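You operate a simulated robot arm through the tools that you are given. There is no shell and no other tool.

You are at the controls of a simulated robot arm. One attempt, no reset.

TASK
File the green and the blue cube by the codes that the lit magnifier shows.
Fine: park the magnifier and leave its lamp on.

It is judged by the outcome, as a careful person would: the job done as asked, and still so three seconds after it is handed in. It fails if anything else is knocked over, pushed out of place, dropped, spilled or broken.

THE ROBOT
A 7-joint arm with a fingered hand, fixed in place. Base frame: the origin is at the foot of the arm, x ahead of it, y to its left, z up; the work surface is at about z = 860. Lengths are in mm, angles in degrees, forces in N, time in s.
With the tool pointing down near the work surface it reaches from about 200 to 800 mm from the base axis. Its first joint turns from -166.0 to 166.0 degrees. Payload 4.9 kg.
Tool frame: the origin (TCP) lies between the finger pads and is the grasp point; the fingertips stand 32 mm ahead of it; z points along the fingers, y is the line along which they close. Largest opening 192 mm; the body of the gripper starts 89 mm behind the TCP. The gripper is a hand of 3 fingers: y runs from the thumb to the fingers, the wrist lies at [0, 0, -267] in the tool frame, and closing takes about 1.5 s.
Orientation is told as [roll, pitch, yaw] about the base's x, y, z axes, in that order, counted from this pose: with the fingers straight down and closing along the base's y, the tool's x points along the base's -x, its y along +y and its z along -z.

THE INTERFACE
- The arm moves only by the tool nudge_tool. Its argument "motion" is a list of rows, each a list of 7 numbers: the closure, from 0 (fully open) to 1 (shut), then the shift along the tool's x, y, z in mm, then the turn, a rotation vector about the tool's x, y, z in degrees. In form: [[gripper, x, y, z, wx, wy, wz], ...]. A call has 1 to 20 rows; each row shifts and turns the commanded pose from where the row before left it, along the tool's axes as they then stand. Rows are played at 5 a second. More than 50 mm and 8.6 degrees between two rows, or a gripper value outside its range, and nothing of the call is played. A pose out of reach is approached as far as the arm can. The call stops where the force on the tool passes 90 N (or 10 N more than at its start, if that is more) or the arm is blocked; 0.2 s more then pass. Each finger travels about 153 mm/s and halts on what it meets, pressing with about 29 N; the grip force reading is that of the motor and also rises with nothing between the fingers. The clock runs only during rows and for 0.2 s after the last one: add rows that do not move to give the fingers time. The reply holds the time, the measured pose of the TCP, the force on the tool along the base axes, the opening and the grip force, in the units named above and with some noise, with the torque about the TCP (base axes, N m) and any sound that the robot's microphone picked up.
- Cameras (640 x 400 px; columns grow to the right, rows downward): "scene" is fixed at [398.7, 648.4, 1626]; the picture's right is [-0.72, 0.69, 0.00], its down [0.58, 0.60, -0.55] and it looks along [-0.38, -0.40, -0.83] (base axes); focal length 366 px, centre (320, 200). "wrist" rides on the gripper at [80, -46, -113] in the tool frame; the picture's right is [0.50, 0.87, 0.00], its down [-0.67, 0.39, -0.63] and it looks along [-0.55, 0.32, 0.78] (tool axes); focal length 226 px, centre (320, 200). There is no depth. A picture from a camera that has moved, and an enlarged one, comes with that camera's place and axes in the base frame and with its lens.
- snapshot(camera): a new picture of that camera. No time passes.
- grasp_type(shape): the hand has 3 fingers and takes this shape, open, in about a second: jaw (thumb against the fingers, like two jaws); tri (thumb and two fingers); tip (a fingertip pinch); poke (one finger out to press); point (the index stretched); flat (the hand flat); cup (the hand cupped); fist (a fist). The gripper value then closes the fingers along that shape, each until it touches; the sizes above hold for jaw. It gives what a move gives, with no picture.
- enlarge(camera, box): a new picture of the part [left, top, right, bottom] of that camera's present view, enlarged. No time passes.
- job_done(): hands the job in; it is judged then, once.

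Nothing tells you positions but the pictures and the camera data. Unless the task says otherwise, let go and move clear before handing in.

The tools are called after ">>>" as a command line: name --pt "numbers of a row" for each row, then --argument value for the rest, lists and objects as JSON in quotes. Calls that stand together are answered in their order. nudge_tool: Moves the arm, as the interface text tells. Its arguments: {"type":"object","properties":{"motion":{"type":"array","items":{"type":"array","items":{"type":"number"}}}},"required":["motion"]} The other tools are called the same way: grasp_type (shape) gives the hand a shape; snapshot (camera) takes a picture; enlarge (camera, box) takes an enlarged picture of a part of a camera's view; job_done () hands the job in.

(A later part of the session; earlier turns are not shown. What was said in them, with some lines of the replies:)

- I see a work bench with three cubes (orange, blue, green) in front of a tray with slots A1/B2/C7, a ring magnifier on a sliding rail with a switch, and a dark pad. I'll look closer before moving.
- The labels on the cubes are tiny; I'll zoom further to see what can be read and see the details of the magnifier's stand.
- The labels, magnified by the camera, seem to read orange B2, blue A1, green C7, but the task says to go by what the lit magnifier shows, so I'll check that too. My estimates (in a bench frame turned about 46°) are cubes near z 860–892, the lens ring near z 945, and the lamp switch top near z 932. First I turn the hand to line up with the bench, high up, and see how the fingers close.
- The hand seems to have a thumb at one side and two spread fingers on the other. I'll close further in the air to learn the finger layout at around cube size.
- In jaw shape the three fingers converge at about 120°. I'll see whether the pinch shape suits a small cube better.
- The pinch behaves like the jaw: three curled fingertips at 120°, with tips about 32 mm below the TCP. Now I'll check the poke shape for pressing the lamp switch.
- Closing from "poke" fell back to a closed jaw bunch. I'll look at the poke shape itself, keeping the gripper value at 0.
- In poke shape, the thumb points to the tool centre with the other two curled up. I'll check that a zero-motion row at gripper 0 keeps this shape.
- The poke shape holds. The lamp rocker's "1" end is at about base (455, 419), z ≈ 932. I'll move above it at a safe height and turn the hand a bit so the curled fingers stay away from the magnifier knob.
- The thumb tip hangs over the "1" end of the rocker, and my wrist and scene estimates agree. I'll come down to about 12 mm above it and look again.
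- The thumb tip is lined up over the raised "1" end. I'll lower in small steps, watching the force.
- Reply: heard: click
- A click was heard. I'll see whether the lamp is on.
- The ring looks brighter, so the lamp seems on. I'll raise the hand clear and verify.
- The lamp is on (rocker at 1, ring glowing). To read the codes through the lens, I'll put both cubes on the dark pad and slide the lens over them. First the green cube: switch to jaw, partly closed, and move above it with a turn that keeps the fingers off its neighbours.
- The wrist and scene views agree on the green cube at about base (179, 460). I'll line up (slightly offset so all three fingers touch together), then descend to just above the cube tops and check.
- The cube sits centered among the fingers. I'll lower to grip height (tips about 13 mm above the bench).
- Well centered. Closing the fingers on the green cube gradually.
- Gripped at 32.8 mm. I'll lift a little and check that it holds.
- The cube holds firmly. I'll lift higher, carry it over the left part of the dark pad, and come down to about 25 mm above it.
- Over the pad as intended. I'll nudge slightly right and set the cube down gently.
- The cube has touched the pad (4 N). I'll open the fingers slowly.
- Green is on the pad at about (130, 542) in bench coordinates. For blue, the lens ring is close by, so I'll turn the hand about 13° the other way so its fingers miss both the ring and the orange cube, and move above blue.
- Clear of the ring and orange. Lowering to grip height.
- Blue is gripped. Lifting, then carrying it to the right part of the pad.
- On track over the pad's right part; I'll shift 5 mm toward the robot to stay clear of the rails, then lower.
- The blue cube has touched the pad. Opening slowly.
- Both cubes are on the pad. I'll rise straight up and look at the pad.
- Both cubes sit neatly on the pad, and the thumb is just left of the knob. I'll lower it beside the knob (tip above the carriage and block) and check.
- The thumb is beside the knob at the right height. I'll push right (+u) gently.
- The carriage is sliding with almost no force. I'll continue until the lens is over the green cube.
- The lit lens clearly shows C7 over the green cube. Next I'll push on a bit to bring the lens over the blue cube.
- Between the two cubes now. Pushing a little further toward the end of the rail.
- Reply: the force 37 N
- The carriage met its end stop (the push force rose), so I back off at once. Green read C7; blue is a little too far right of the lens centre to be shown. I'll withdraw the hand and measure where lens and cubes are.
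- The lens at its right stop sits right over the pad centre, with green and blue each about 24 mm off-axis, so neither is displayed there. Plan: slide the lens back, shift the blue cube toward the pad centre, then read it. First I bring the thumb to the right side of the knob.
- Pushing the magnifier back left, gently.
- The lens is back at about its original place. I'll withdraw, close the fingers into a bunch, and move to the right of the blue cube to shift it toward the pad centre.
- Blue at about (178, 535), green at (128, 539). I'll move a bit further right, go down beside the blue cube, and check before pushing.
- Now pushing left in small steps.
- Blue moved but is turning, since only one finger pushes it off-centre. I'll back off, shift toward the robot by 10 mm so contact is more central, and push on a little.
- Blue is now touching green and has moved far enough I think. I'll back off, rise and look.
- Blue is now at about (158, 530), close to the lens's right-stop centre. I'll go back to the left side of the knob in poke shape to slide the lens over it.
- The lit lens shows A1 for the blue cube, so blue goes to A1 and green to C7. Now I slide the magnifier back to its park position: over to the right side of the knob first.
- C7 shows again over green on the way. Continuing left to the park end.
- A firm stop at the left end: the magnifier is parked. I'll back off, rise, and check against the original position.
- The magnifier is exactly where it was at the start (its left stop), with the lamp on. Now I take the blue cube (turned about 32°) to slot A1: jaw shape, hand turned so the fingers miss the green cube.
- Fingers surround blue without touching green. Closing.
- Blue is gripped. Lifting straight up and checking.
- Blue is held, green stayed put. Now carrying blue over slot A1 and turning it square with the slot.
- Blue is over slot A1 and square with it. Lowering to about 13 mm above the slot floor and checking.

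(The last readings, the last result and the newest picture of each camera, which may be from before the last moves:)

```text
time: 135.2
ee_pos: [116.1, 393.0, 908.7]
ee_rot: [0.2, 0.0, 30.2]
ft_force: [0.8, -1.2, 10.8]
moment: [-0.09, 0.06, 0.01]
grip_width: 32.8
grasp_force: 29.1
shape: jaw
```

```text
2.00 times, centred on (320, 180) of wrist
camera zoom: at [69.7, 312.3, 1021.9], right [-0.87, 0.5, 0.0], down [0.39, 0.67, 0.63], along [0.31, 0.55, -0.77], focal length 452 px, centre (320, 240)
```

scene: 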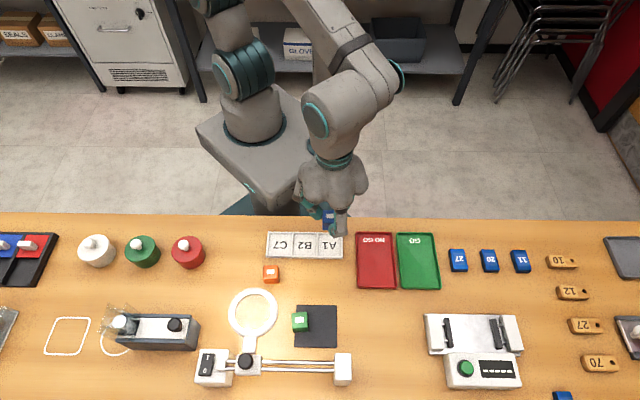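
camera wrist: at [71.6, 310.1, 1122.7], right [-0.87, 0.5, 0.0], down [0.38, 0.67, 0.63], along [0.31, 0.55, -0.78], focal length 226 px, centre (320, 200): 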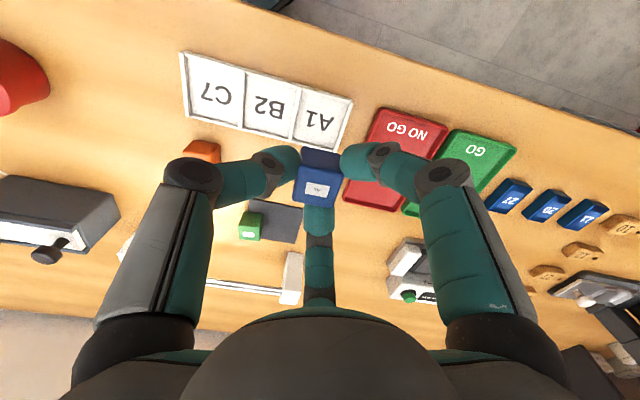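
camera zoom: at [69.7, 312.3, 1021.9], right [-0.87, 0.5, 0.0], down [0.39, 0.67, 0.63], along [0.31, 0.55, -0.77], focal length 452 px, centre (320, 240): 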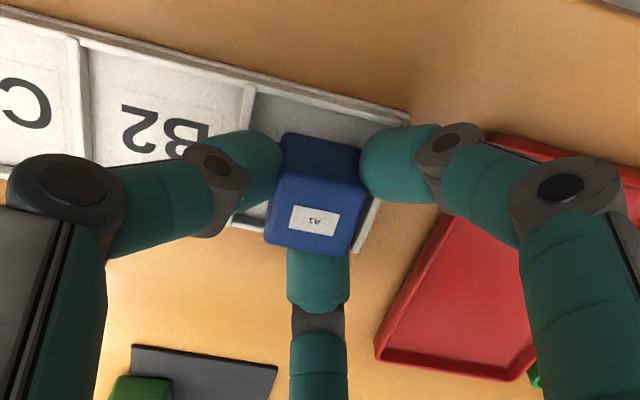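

The cube has met the slot floor (contact centred under it). Releasing slowly.

>>> nudge_tool --pt "0.84 0 0 -0.5 0 0 0" --pt "0.82 0 0 0 0 0 0" --pt "0.8 0 0 0 0 0 0" --pt "0.78 0 0 0 0 0 0" --pt "0.76 0 0 0 0 0 0" --pt "0.75 0 0 0 0 0 0" --pt "0.75 0 0 0 0 0 0"

>>> enlarge --camera "scene" --box '[255, 190, 375, 270]'

>>> enlarge --camera "wrist" --box '[160, 80, 480, 280]'

```text
time: 136.8
ee_pos: [116.2, 391.6, 909.6]
ee_rot: [0.0, 0.0, 30.2]
ft_force: [-0.6, -0.2, 0.5]
moment: [0.06, 0.02, -0.01]
grip_width: 47.8
grasp_force: 0.1
shape: jaw
```

```text
5.00 times, centred on (315, 230) of scene
camera zoom: at [398.7, 648.4, 1626.0], right [-0.72, 0.69, 0.0], down [0.58, 0.6, -0.55], along [-0.38, -0.4, -0.83], focal length 1832 px, centre (345, 50)
```

zoom: 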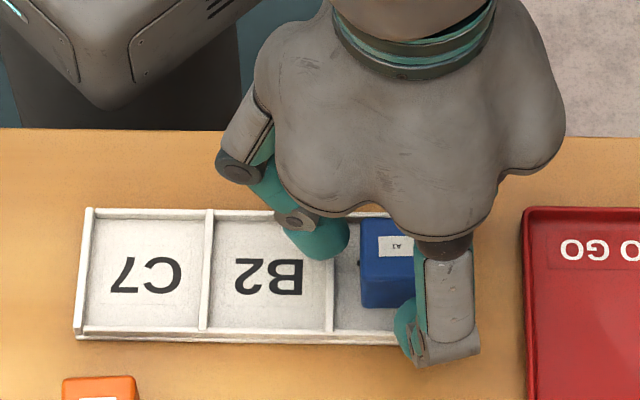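

```text
2.00 times, centred on (320, 180) of wrist
camera zoom: at [69.7, 312.2, 1021.7], right [-0.87, 0.5, 0.0], down [0.39, 0.67, 0.63], along [0.31, 0.55, -0.78], focal length 452 px, centre (320, 240)
```

zoom: 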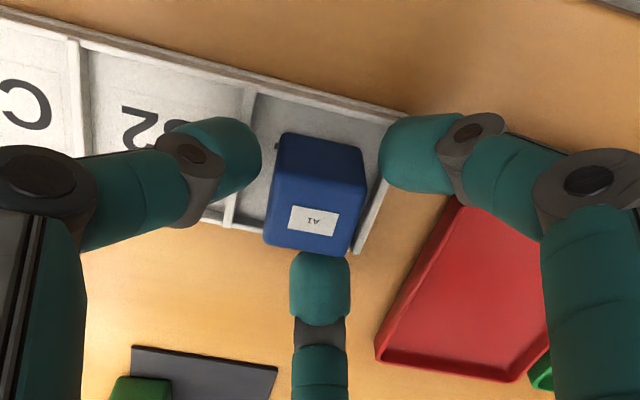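

Blue rests in slot A1. Rising straight up and checking.

>>> nudge_tool --pt "0.75 0 0 -3 0 0 0" --pt "0.75 0 0 -8 0 0 0" --pt "0.75 0 0 -20 0 0 0" --pt "0.75 0 0 -30 0 0 0" --pt "0.75 0 0 -35 0 0 0" --pt "0.75 0 0 0 0 0 0"

>>> enlarge --camera "scene" --box '[255, 190, 375, 270]'

>>> snapshot --camera "wrist"

```text
time: 138.2
ee_pos: [118.0, 392.3, 1003.2]
ee_rot: [0.0, -0.1, 30.2]
ft_force: [-0.3, -0.4, 0.6]
moment: [0.01, 0.03, -0.02]
grip_width: 47.9
grasp_force: 0.1
shape: jaw
```

```text
5.00 times, centred on (315, 230) of scene
camera zoom: at [398.7, 648.4, 1626.0], right [-0.72, 0.69, 0.0], down [0.58, 0.6, -0.55], along [-0.38, -0.4, -0.83], focal length 1832 px, centre (345, 50)
```

zoom: 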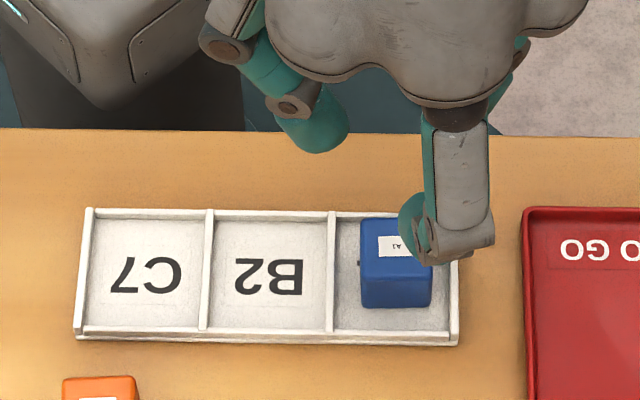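

```text
taken
camera wrist: at [70.0, 311.8, 1116.8], right [-0.87, 0.5, 0.0], down [0.39, 0.67, 0.63], along [0.31, 0.55, -0.78], focal length 226 px, centre (320, 200)
```

wrist: 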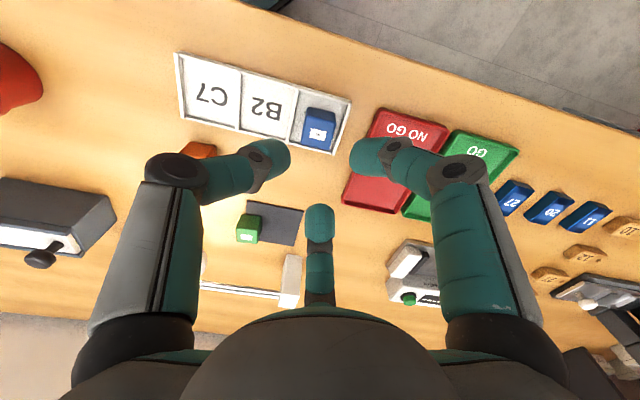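

Blue is well seated in A1. Now to the green cube on the pad: move above it and turn the hand to match.

>>> nudge_tool --pt "0.74 -26.9 -2.8 0 0 0 0" --pt "0.74 -26.9 -2.8 0 0 0 0" --pt "0.74 -26.9 -2.8 0 0 0 0" --pt "0.74 -26.9 -2.8 0 0 0 0" --pt "0.74 -26.9 -2.8 0 0 0 0" --pt "0.74 -26.9 -2.8 0 0 0 0" --pt "0.74 -27.1 -2.9 0 0 0 0" --pt "0.74 0 0 0 0 0 7.33" --pt "0.74 0 0 0 0 0 7.33" --pt "0.74 0 0 0 0 0 7.33" --pt "0.74 0 0 0 0 0 7.33" --pt "0.74 0 0 0 0 0 7.33" --pt "0.74 0 0 0 0 0 7.33" --pt "0.74 0 0 0 0 0 0"

>>> snapshot --camera "wrist"

>>> enlarge --camera "wrist" --box '[240, 90, 400, 190]'

>>> enlarge --camera "scene" --box '[240, 270, 370, 380]'

```text
time: 141.2
ee_pos: [289.4, 471.1, 1004.6]
ee_rot: [0.0, 0.0, -14.0]
ft_force: [-1.5, 0.0, -0.3]
moment: [0.0, -0.02, 0.02]
grip_width: 49.6
grasp_force: 0.0
shape: jaw
```

```text
taken
camera wrist: at [199.8, 444.2, 1117.6], right [-0.28, 0.96, 0.0], down [0.75, 0.21, 0.63], along [0.61, 0.18, -0.78], focal length 226 px, centre (320, 200)
```

wrist: 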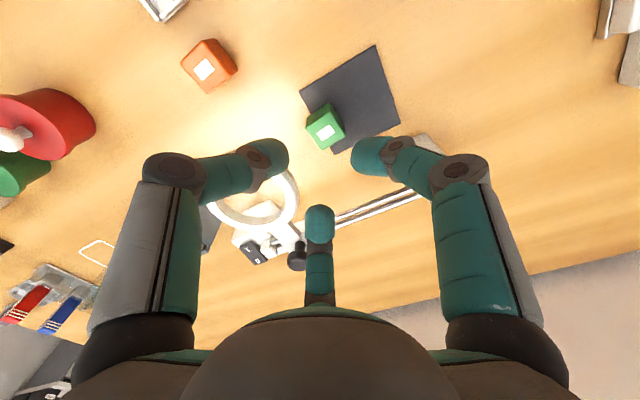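

```text
4.00 times, centred on (320, 140) of wrist
camera zoom: at [199.8, 444.2, 1117.6], right [-0.28, 0.96, 0.0], down [0.75, 0.21, 0.63], along [0.61, 0.18, -0.78], focal length 904 px, centre (320, 440)
```

zoom: 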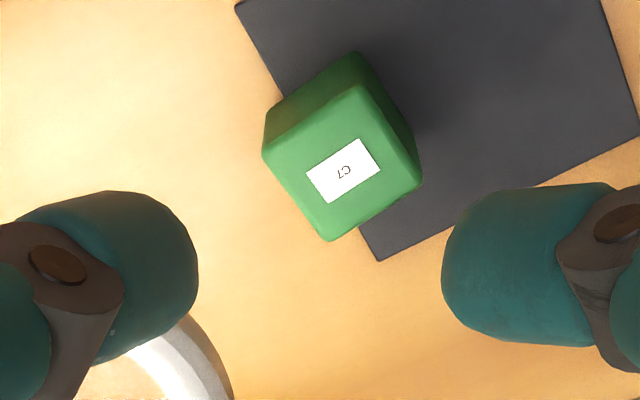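

```text
3.64 times, centred on (305, 325) of scene
camera zoom: at [398.7, 648.4, 1626.0], right [-0.72, 0.69, 0.0], down [0.58, 0.6, -0.55], along [-0.38, -0.4, -0.83], focal length 1332 px, centre (374, -254)
```

zoom: 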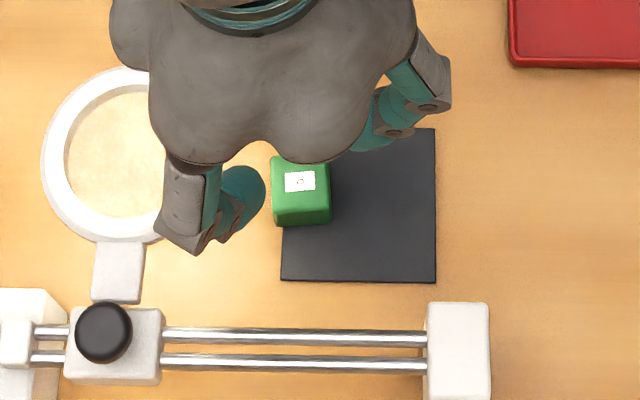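

Green is at about (121, 540), turned about −4°. Fine alignment, then down.

>>> nudge_tool --pt "0.75 0 1.5 0 0 0 -4" --pt "0.75 0 0 22 0 0 0" --pt "0.75 0 0 22 0 0 0" --pt "0.75 0 0 20 0 0 0" --pt "0.75 0 0 0 0 0 0"

>>> snapshot --camera "wrist"

>>> enlarge --camera "scene" --box '[220, 260, 350, 380]'

```text
time: 142.4
ee_pos: [289.6, 472.7, 941.3]
ee_rot: [-0.1, 0.0, -9.8]
ft_force: [-0.4, 0.1, -1.3]
moment: [0.01, 0.0, 0.01]
grip_width: 48.4
grasp_force: 0.0
shape: jaw
```

```text
taken
camera wrist: at [201.8, 439.4, 1053.6], right [-0.35, 0.94, 0.0], down [0.73, 0.27, 0.63], along [0.59, 0.22, -0.78], focal length 226 px, centre (320, 200)
```

wrist: 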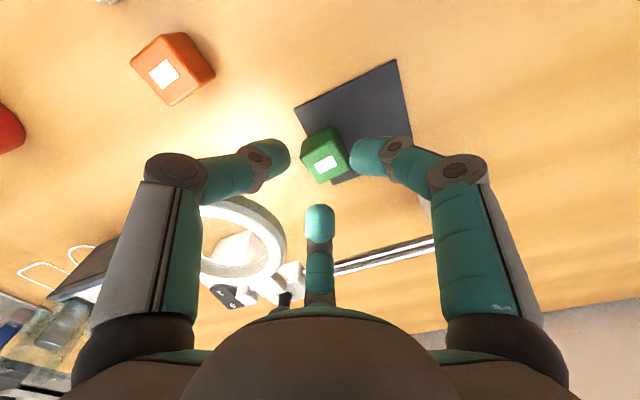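

```text
3.33 times, centred on (285, 320) of scene
camera zoom: at [398.7, 648.4, 1626.0], right [-0.72, 0.69, 0.0], down [0.58, 0.6, -0.55], along [-0.38, -0.4, -0.83], focal length 1221 px, centre (437, -200)
```

zoom: 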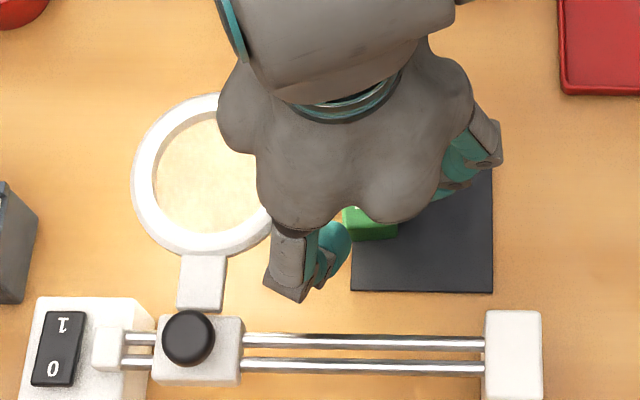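

>>> nudge_tool --pt "0.76 0 0 8 0 0 0" --pt "0.76 0 0 8 0 0 0" --pt "0.76 0 0 8 0 0 0" --pt "0.76 0 0 7.5 0 0 0" --pt "0.76 0 0 0 0 0 0"

>>> enlarge --camera "wrist" --box '[180, 80, 460, 270]'

>>> enlarge --camera "scene" --box '[220, 260, 350, 380]'

```text
time: 143.6
ee_pos: [290.0, 472.8, 909.1]
ee_rot: [0.0, 0.0, -9.8]
ft_force: [0.3, -0.1, -0.5]
moment: [0.01, -0.02, -0.01]
grip_width: 46.4
grasp_force: 0.1
shape: jaw
```

```text
2.11 times, centred on (320, 175) of wrist
camera zoom: at [202.1, 439.4, 1022.0], right [-0.35, 0.94, 0.0], down [0.73, 0.27, 0.63], along [0.59, 0.22, -0.78], focal length 476 px, centre (320, 253)
```

zoom: 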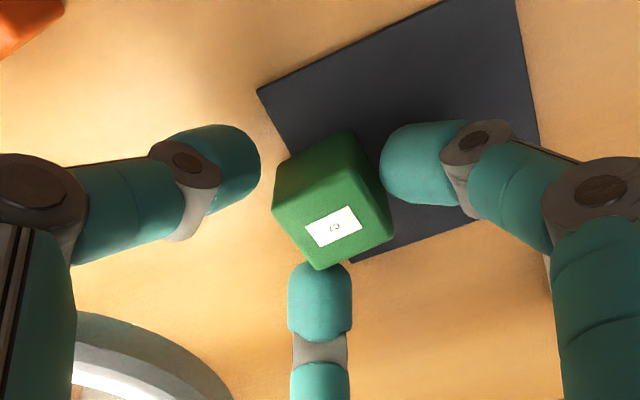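

```text
3.33 times, centred on (285, 320) of scene
camera zoom: at [398.7, 648.4, 1626.0], right [-0.72, 0.69, 0.0], down [0.58, 0.6, -0.55], along [-0.38, -0.4, -0.83], focal length 1221 px, centre (437, -200)
```

zoom: 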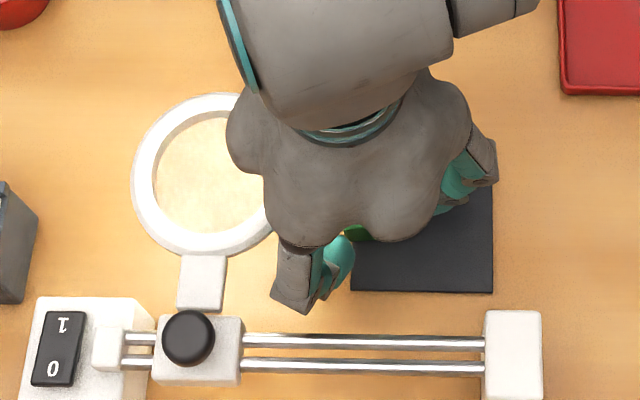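

Centered and clear. Closing on green.

>>> nudge_tool --pt "0.78 0 0 0 0 0 0" --pt "0.8 0 0 0 0 0 0" --pt "0.82 0 0 0 0 0 0" --pt "0.84 0 0 0 0 0 0" --pt "0.87 0 0 0 0 0 0" --pt "0.92 0 0 0 0 0 0" --pt "1 0 0 0 0 0 0" --pt "1 0 0 0 0 0 0" --pt "1 0 0 0 0 0 0"

>>> enlarge --camera "wrist" --box '[180, 80, 460, 270]'

```text
time: 145.6
ee_pos: [289.8, 471.6, 908.8]
ee_rot: [0.0, -0.1, -9.8]
ft_force: [-0.2, -0.4, -0.1]
moment: [-0.02, -0.02, -0.01]
grip_width: 32.6
grasp_force: 28.8
shape: jaw
```

```text
2.11 times, centred on (320, 175) of wrist
camera zoom: at [202.1, 439.4, 1022.1], right [-0.35, 0.94, 0.0], down [0.73, 0.27, 0.63], along [0.59, 0.22, -0.78], focal length 476 px, centre (320, 253)
```

zoom: 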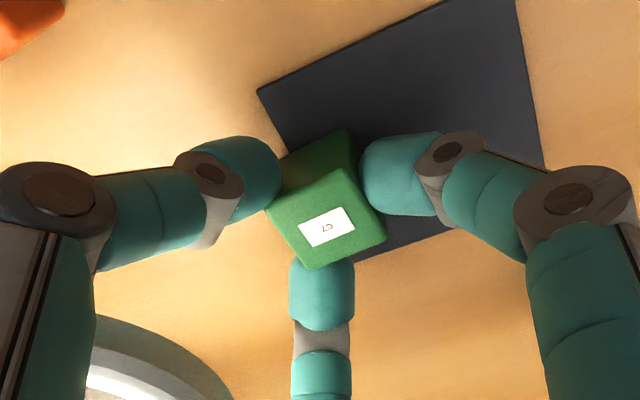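

Green is gripped. I lift it straight up well above the ring's height and check.

>>> nudge_tool --pt "1 0 0 -4 0 0 0" --pt "1 0 0 -8 0 0 0" --pt "1 0 0 -15 0 0 0" --pt "1 0 0 -25 0 0 0" --pt "1 0 0 -30 0 0 0" --pt "1 0 0 -30 0 0 0" --pt "1 0 0 0 0 0 0"

>>> snapshot --camera "wrist"

```text
time: 147.2
ee_pos: [290.8, 471.2, 1021.5]
ee_rot: [0.0, -0.1, -9.8]
ft_force: [0.3, 0.4, -1.1]
moment: [0.05, 0.02, -0.03]
grip_width: 32.7
grasp_force: 29.5
shape: jaw
```

```text
taken
camera wrist: at [203.5, 439.3, 1133.7], right [-0.35, 0.94, 0.0], down [0.73, 0.27, 0.63], along [0.59, 0.22, -0.78], focal length 226 px, centre (320, 200)
```

wrist: 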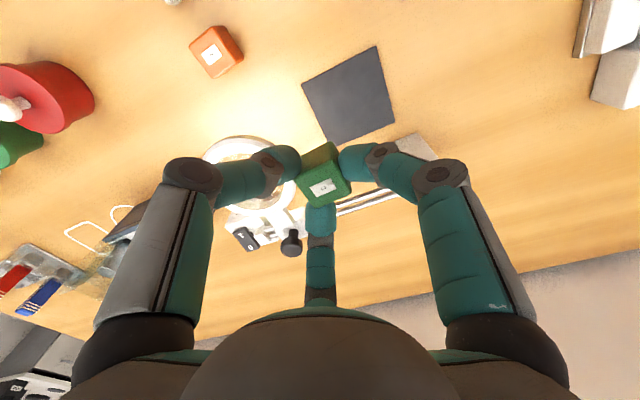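

Held well. Carrying green to above slot C7, turning 15° so the fingers avoid the orange cube.

>>> nudge_tool --pt "1 8.27 -24.96 0 0 0 0" --pt "1 8.27 -24.96 0 0 0 0" --pt "1 8.27 -24.96 0 0 0 0" --pt "1 8.27 -24.96 0 0 0 0" --pt "1 8.27 -24.96 0 0 0 0" --pt "1 8.27 -24.96 0 0 0 0" --pt "1 8.27 -24.96 0 0 0 0" --pt "1 0 0 0 0 0 7.5" --pt "1 0 0 0 0 0 7.5" --pt "1 0 0 0 0 0 0"

>>> snapshot --camera "wrist"

>>> enlarge --camera "wrist" --box '[200, 40, 440, 200]'

>>> enlarge --camera "scene" --box '[235, 190, 375, 290]'

```text
time: 149.4
ee_pos: [202.1, 309.4, 1022.1]
ee_rot: [0.0, -0.1, -24.9]
ft_force: [0.4, 0.4, 0.3]
moment: [0.0, 0.02, 0.01]
grip_width: 32.6
grasp_force: 29.2
shape: jaw
```

```text
taken
camera wrist: at [109.6, 300.0, 1133.9], right [-0.09, 1.0, 0.0], down [0.77, 0.07, 0.63], along [0.63, 0.06, -0.78], focal length 226 px, centre (320, 200)
```

wrist: 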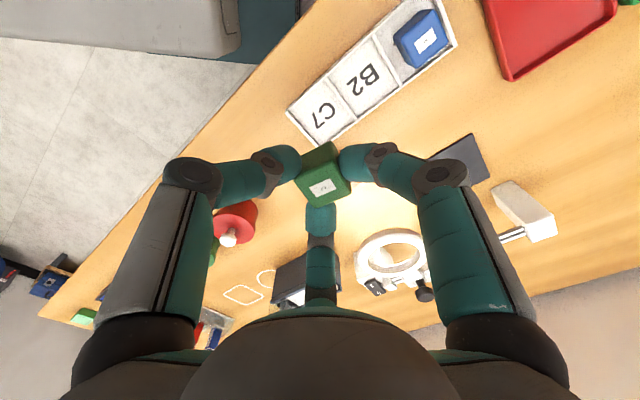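

```text
2.50 times, centred on (320, 120) of wrist
camera zoom: at [109.6, 300.0, 1133.9], right [-0.09, 1.0, 0.0], down [0.77, 0.07, 0.63], along [0.63, 0.06, -0.78], focal length 565 px, centre (320, 400)
```

zoom: 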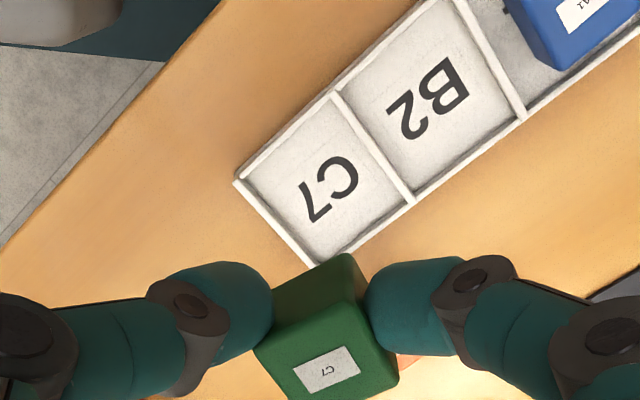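

```text
4.00 times, centred on (305, 240) of scene
camera zoom: at [398.7, 648.4, 1626.0], right [-0.72, 0.69, 0.0], down [0.58, 0.6, -0.55], along [-0.38, -0.4, -0.83], focal length 1465 px, centre (380, 40)
```

zoom: 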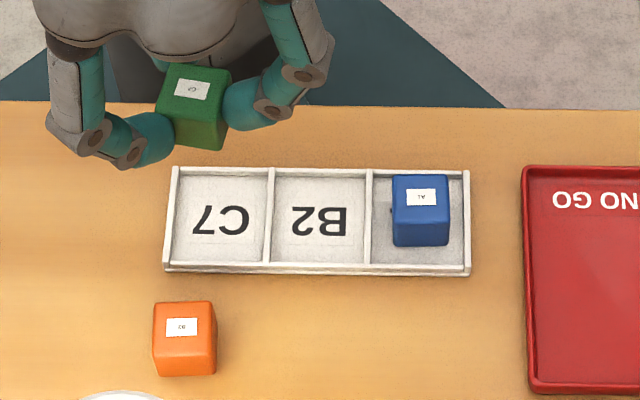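

Above C7 as computed. Lowering to about 12 mm above the floor and checking.

>>> nudge_tool --pt "1 0 0 25 0 0 0" --pt "1 0 0 25 0 0 0" --pt "1 0 0 22 0 0 0" --pt "1 0 0 18 0 0 0" --pt "1 0 0 10 0 0 0" --pt "1 0 0 0 0 0 0"

>>> enlarge --camera "scene" --box '[235, 190, 375, 290]'

>>> enlarge --camera "wrist" --box '[160, 80, 480, 280]'

```text
time: 150.8
ee_pos: [201.9, 309.7, 920.5]
ee_rot: [-0.1, 0.0, -24.8]
ft_force: [0.6, -0.6, 0.0]
moment: [0.01, 0.01, 0.0]
grip_width: 32.6
grasp_force: 29.3
shape: jaw
```

```text
4.00 times, centred on (305, 240) of scene
camera zoom: at [398.7, 648.4, 1626.0], right [-0.72, 0.69, 0.0], down [0.58, 0.6, -0.55], along [-0.38, -0.4, -0.83], focal length 1465 px, centre (380, 40)
```

zoom: 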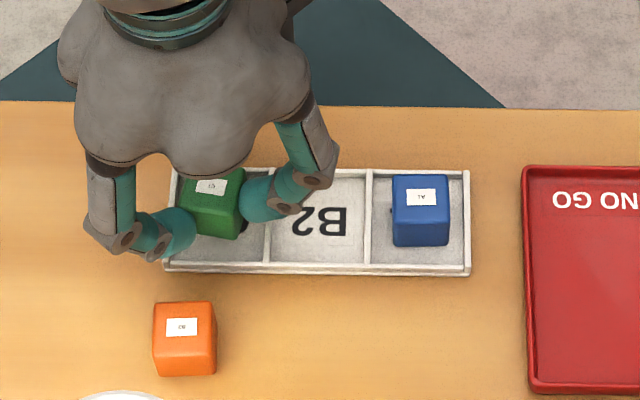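

```text
2.00 times, centred on (320, 180) of wrist
camera zoom: at [110.2, 300.5, 1033.7], right [-0.09, 1.0, 0.0], down [0.77, 0.07, 0.63], along [0.63, 0.06, -0.78], focal length 452 px, centre (320, 240)
```

zoom: 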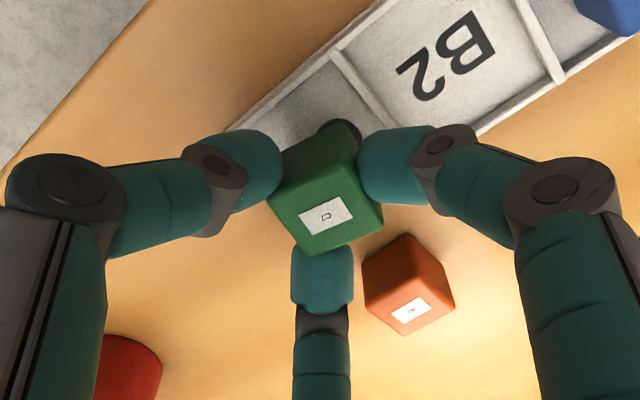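

>>> nudge_tool --pt "1 3.6 0.2 2 0 0 0" --pt "1 0 0 4 0 0 0" --pt "1 0 0 3 0 0 0" --pt "1 0 0 1.5 0 0 0" --pt "1 0 0 0 0 0 0"

>>> enlarge --camera "scene" --box '[235, 190, 375, 290]'

```text
time: 152.0
ee_pos: [199.2, 311.7, 910.9]
ee_rot: [0.0, 0.0, -24.8]
ft_force: [-0.3, -0.8, -0.3]
moment: [0.03, 0.0, 0.01]
grip_width: 32.7
grasp_force: 28.7
shape: jaw
```

```text
4.00 times, centred on (305, 240) of scene
camera zoom: at [398.7, 648.4, 1626.0], right [-0.72, 0.69, 0.0], down [0.58, 0.6, -0.55], along [-0.38, -0.4, -0.83], focal length 1465 px, centre (380, 40)
```

zoom: 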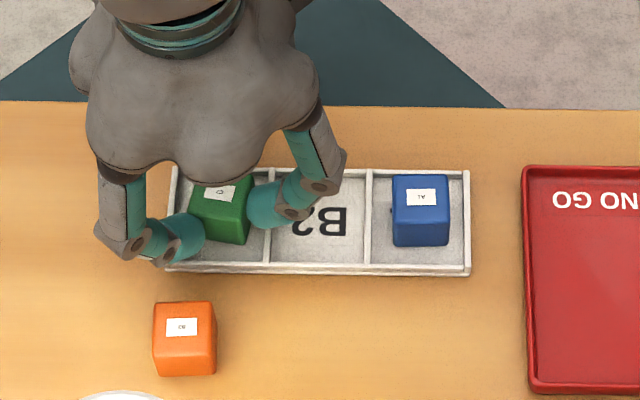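

>>> nudge_tool --pt "1 0 0 1 0 0 0" --pt "1 0 0 0 0 0 0"

>>> nudge_tool --pt "1 0 0 0.7 0 0 0" --pt "1 0 0 0 0 0 0"

```text
time: 152.6
ee_pos: [199.2, 310.8, 910.4]
ee_rot: [0.0, 0.0, -24.8]
ft_force: [0.4, 0.7, -0.8]
moment: [0.0, -0.03, 0.04]
grip_width: 32.8
grasp_force: 28.7
shape: jaw
```

```text
time: 153.2
ee_pos: [199.9, 311.3, 908.5]
ee_rot: [-0.1, 0.0, -24.8]
ft_force: [-1.1, 0.1, 2.5]
moment: [-0.07, 0.0, -0.03]
grip_width: 32.8
grasp_force: 29.1
shape: jaw
```

Touching the floor lightly. Releasing slowly, opening only as much as needed.

>>> nudge_tool --pt "0.84 0 0 0 0 0 0" --pt "0.82 0 0 0 0 0 0" --pt "0.81 0 0 0 0 0 0" --pt "0.8 0 0 0 0 0 0" --pt "0.79 0 0 0 0 0 0" --pt "0.78 0 0 0 0 0 0" --pt "0.78 0 0 0 0 0 0"

>>> enlarge --camera "scene" --box '[235, 190, 375, 290]'

>>> enlarge --camera "wrist" --box '[160, 80, 480, 280]'

```text
time: 154.8
ee_pos: [199.5, 310.8, 908.7]
ee_rot: [0.0, -0.1, -24.8]
ft_force: [0.0, 0.7, -0.3]
moment: [0.01, 0.0, -0.03]
grip_width: 41.7
grasp_force: 0.1
shape: jaw
```

```text
4.00 times, centred on (305, 240) of scene
camera zoom: at [398.7, 648.4, 1626.0], right [-0.72, 0.69, 0.0], down [0.58, 0.6, -0.55], along [-0.38, -0.4, -0.83], focal length 1465 px, centre (380, 40)
```

zoom: 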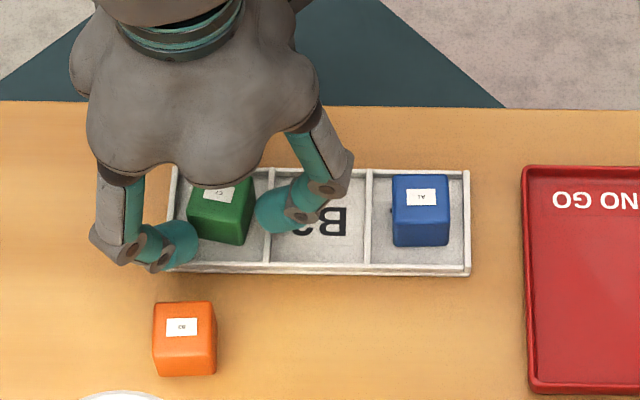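

```text
2.00 times, centred on (320, 180) of wrist
camera zoom: at [106.7, 302.0, 1021.8], right [-0.09, 1.0, 0.0], down [0.77, 0.07, 0.63], along [0.63, 0.06, -0.78], focal length 452 px, centre (320, 240)
```

zoom: 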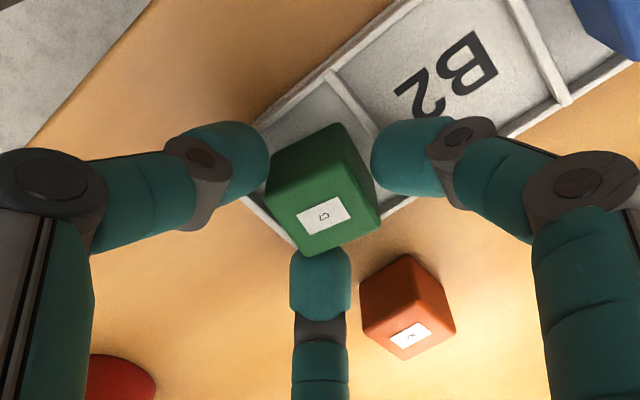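

Green is free in C7. Rising slowly, straight up.

>>> nudge_tool --pt "0.78 0 0 -2 0 0 0" --pt "0.78 0 0 -5 0 0 0" --pt "0.78 0 0 -10 0 0 0" --pt "0.78 0 0 -20 0 0 0" --pt "0.78 0 0 -30 0 0 0" --pt "0.78 0 0 -35 0 0 0" --pt "0.78 0 0 -35 0 0 0" --pt "0.78 0 0 -35 0 0 0" --pt "0.78 0 0 0 0 0 0"

>>> snapshot --camera "scene"

>>> snapshot --camera "wrist"

```text
time: 156.8
ee_pos: [199.0, 312.1, 1080.3]
ee_rot: [-0.1, 0.0, -24.8]
ft_force: [0.1, 0.6, 0.4]
moment: [0.02, 0.04, 0.02]
grip_width: 41.9
grasp_force: 0.1
shape: jaw
```

```text
taken
```

scene: 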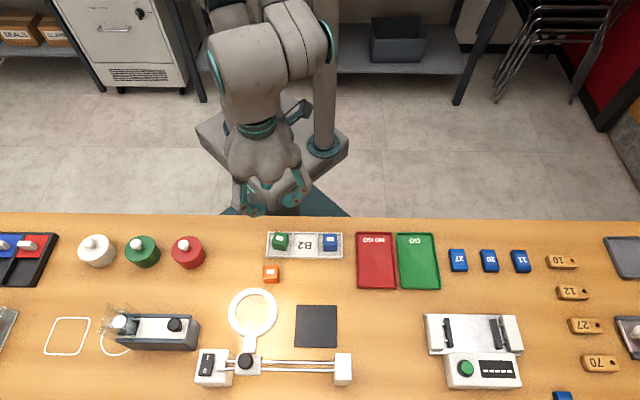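

```text
taken
camera wrist: at [106.6, 303.0, 1193.4], right [-0.09, 1.0, 0.0], down [0.77, 0.07, 0.63], along [0.63, 0.06, -0.78], focal length 226 px, centre (320, 200)
```

wrist: 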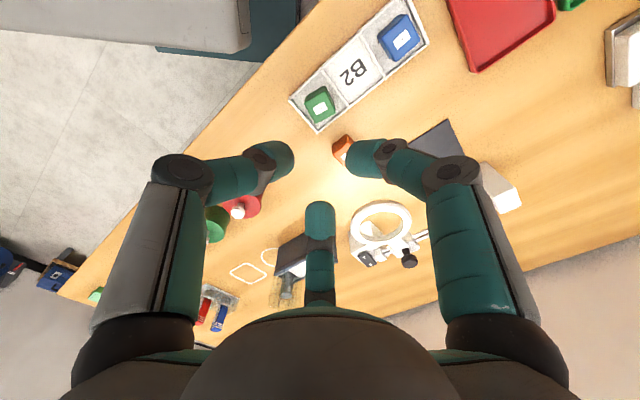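

Both cubes look filed. I'll check the tray, the orange cube, and the magnifier in detail before handing in.

>>> enlarge --camera "scene" --box '[240, 220, 370, 300]'

>>> enlarge --camera "scene" --box '[180, 270, 370, 390]'

```text
4.92 times, centred on (305, 260) of scene
camera zoom: at [398.7, 648.4, 1626.0], right [-0.72, 0.69, 0.0], down [0.58, 0.6, -0.55], along [-0.38, -0.4, -0.83], focal length 1803 px, centre (394, -95)
```

zoom: 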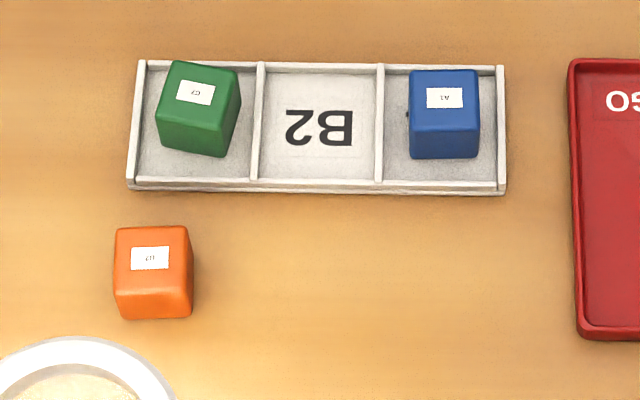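

```text
3.33 times, centred on (275, 330) of scene
camera zoom: at [398.7, 648.4, 1626.0], right [-0.72, 0.69, 0.0], down [0.58, 0.6, -0.55], along [-0.38, -0.4, -0.83], focal length 1221 px, centre (470, -233)
```

zoom: 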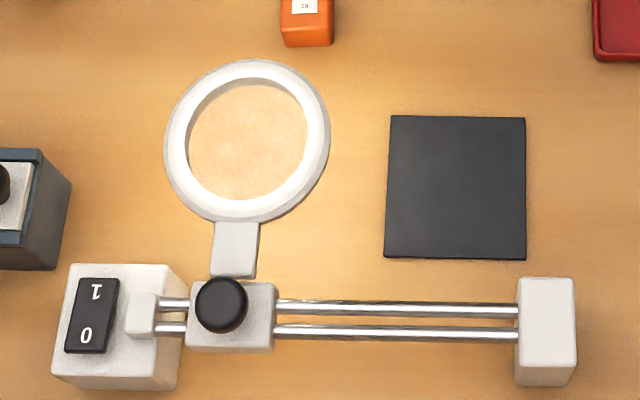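

Green sits in C7 and blue in A1, both flat inside their slots. Orange, the tray and the pad have not moved. The magnifier is back at its left stop with its lamp lit, and the hand is well clear, so I'm handing in.

>>> job_done

```text
The job is handed in.
```

I filed both cubes by the codes the lit magnifier showed: green read C7 and is in slot C7, and blue read A1 and is in slot A1. Each rests flat in its slot. The green one is turned slightly, well clear of the walls.

The magnifier is parked back against its left stop, where it started, and its lamp is on. In the last camera check, the orange cube, the tray and the pad were where they began. The hand was clear when I handed the job in.
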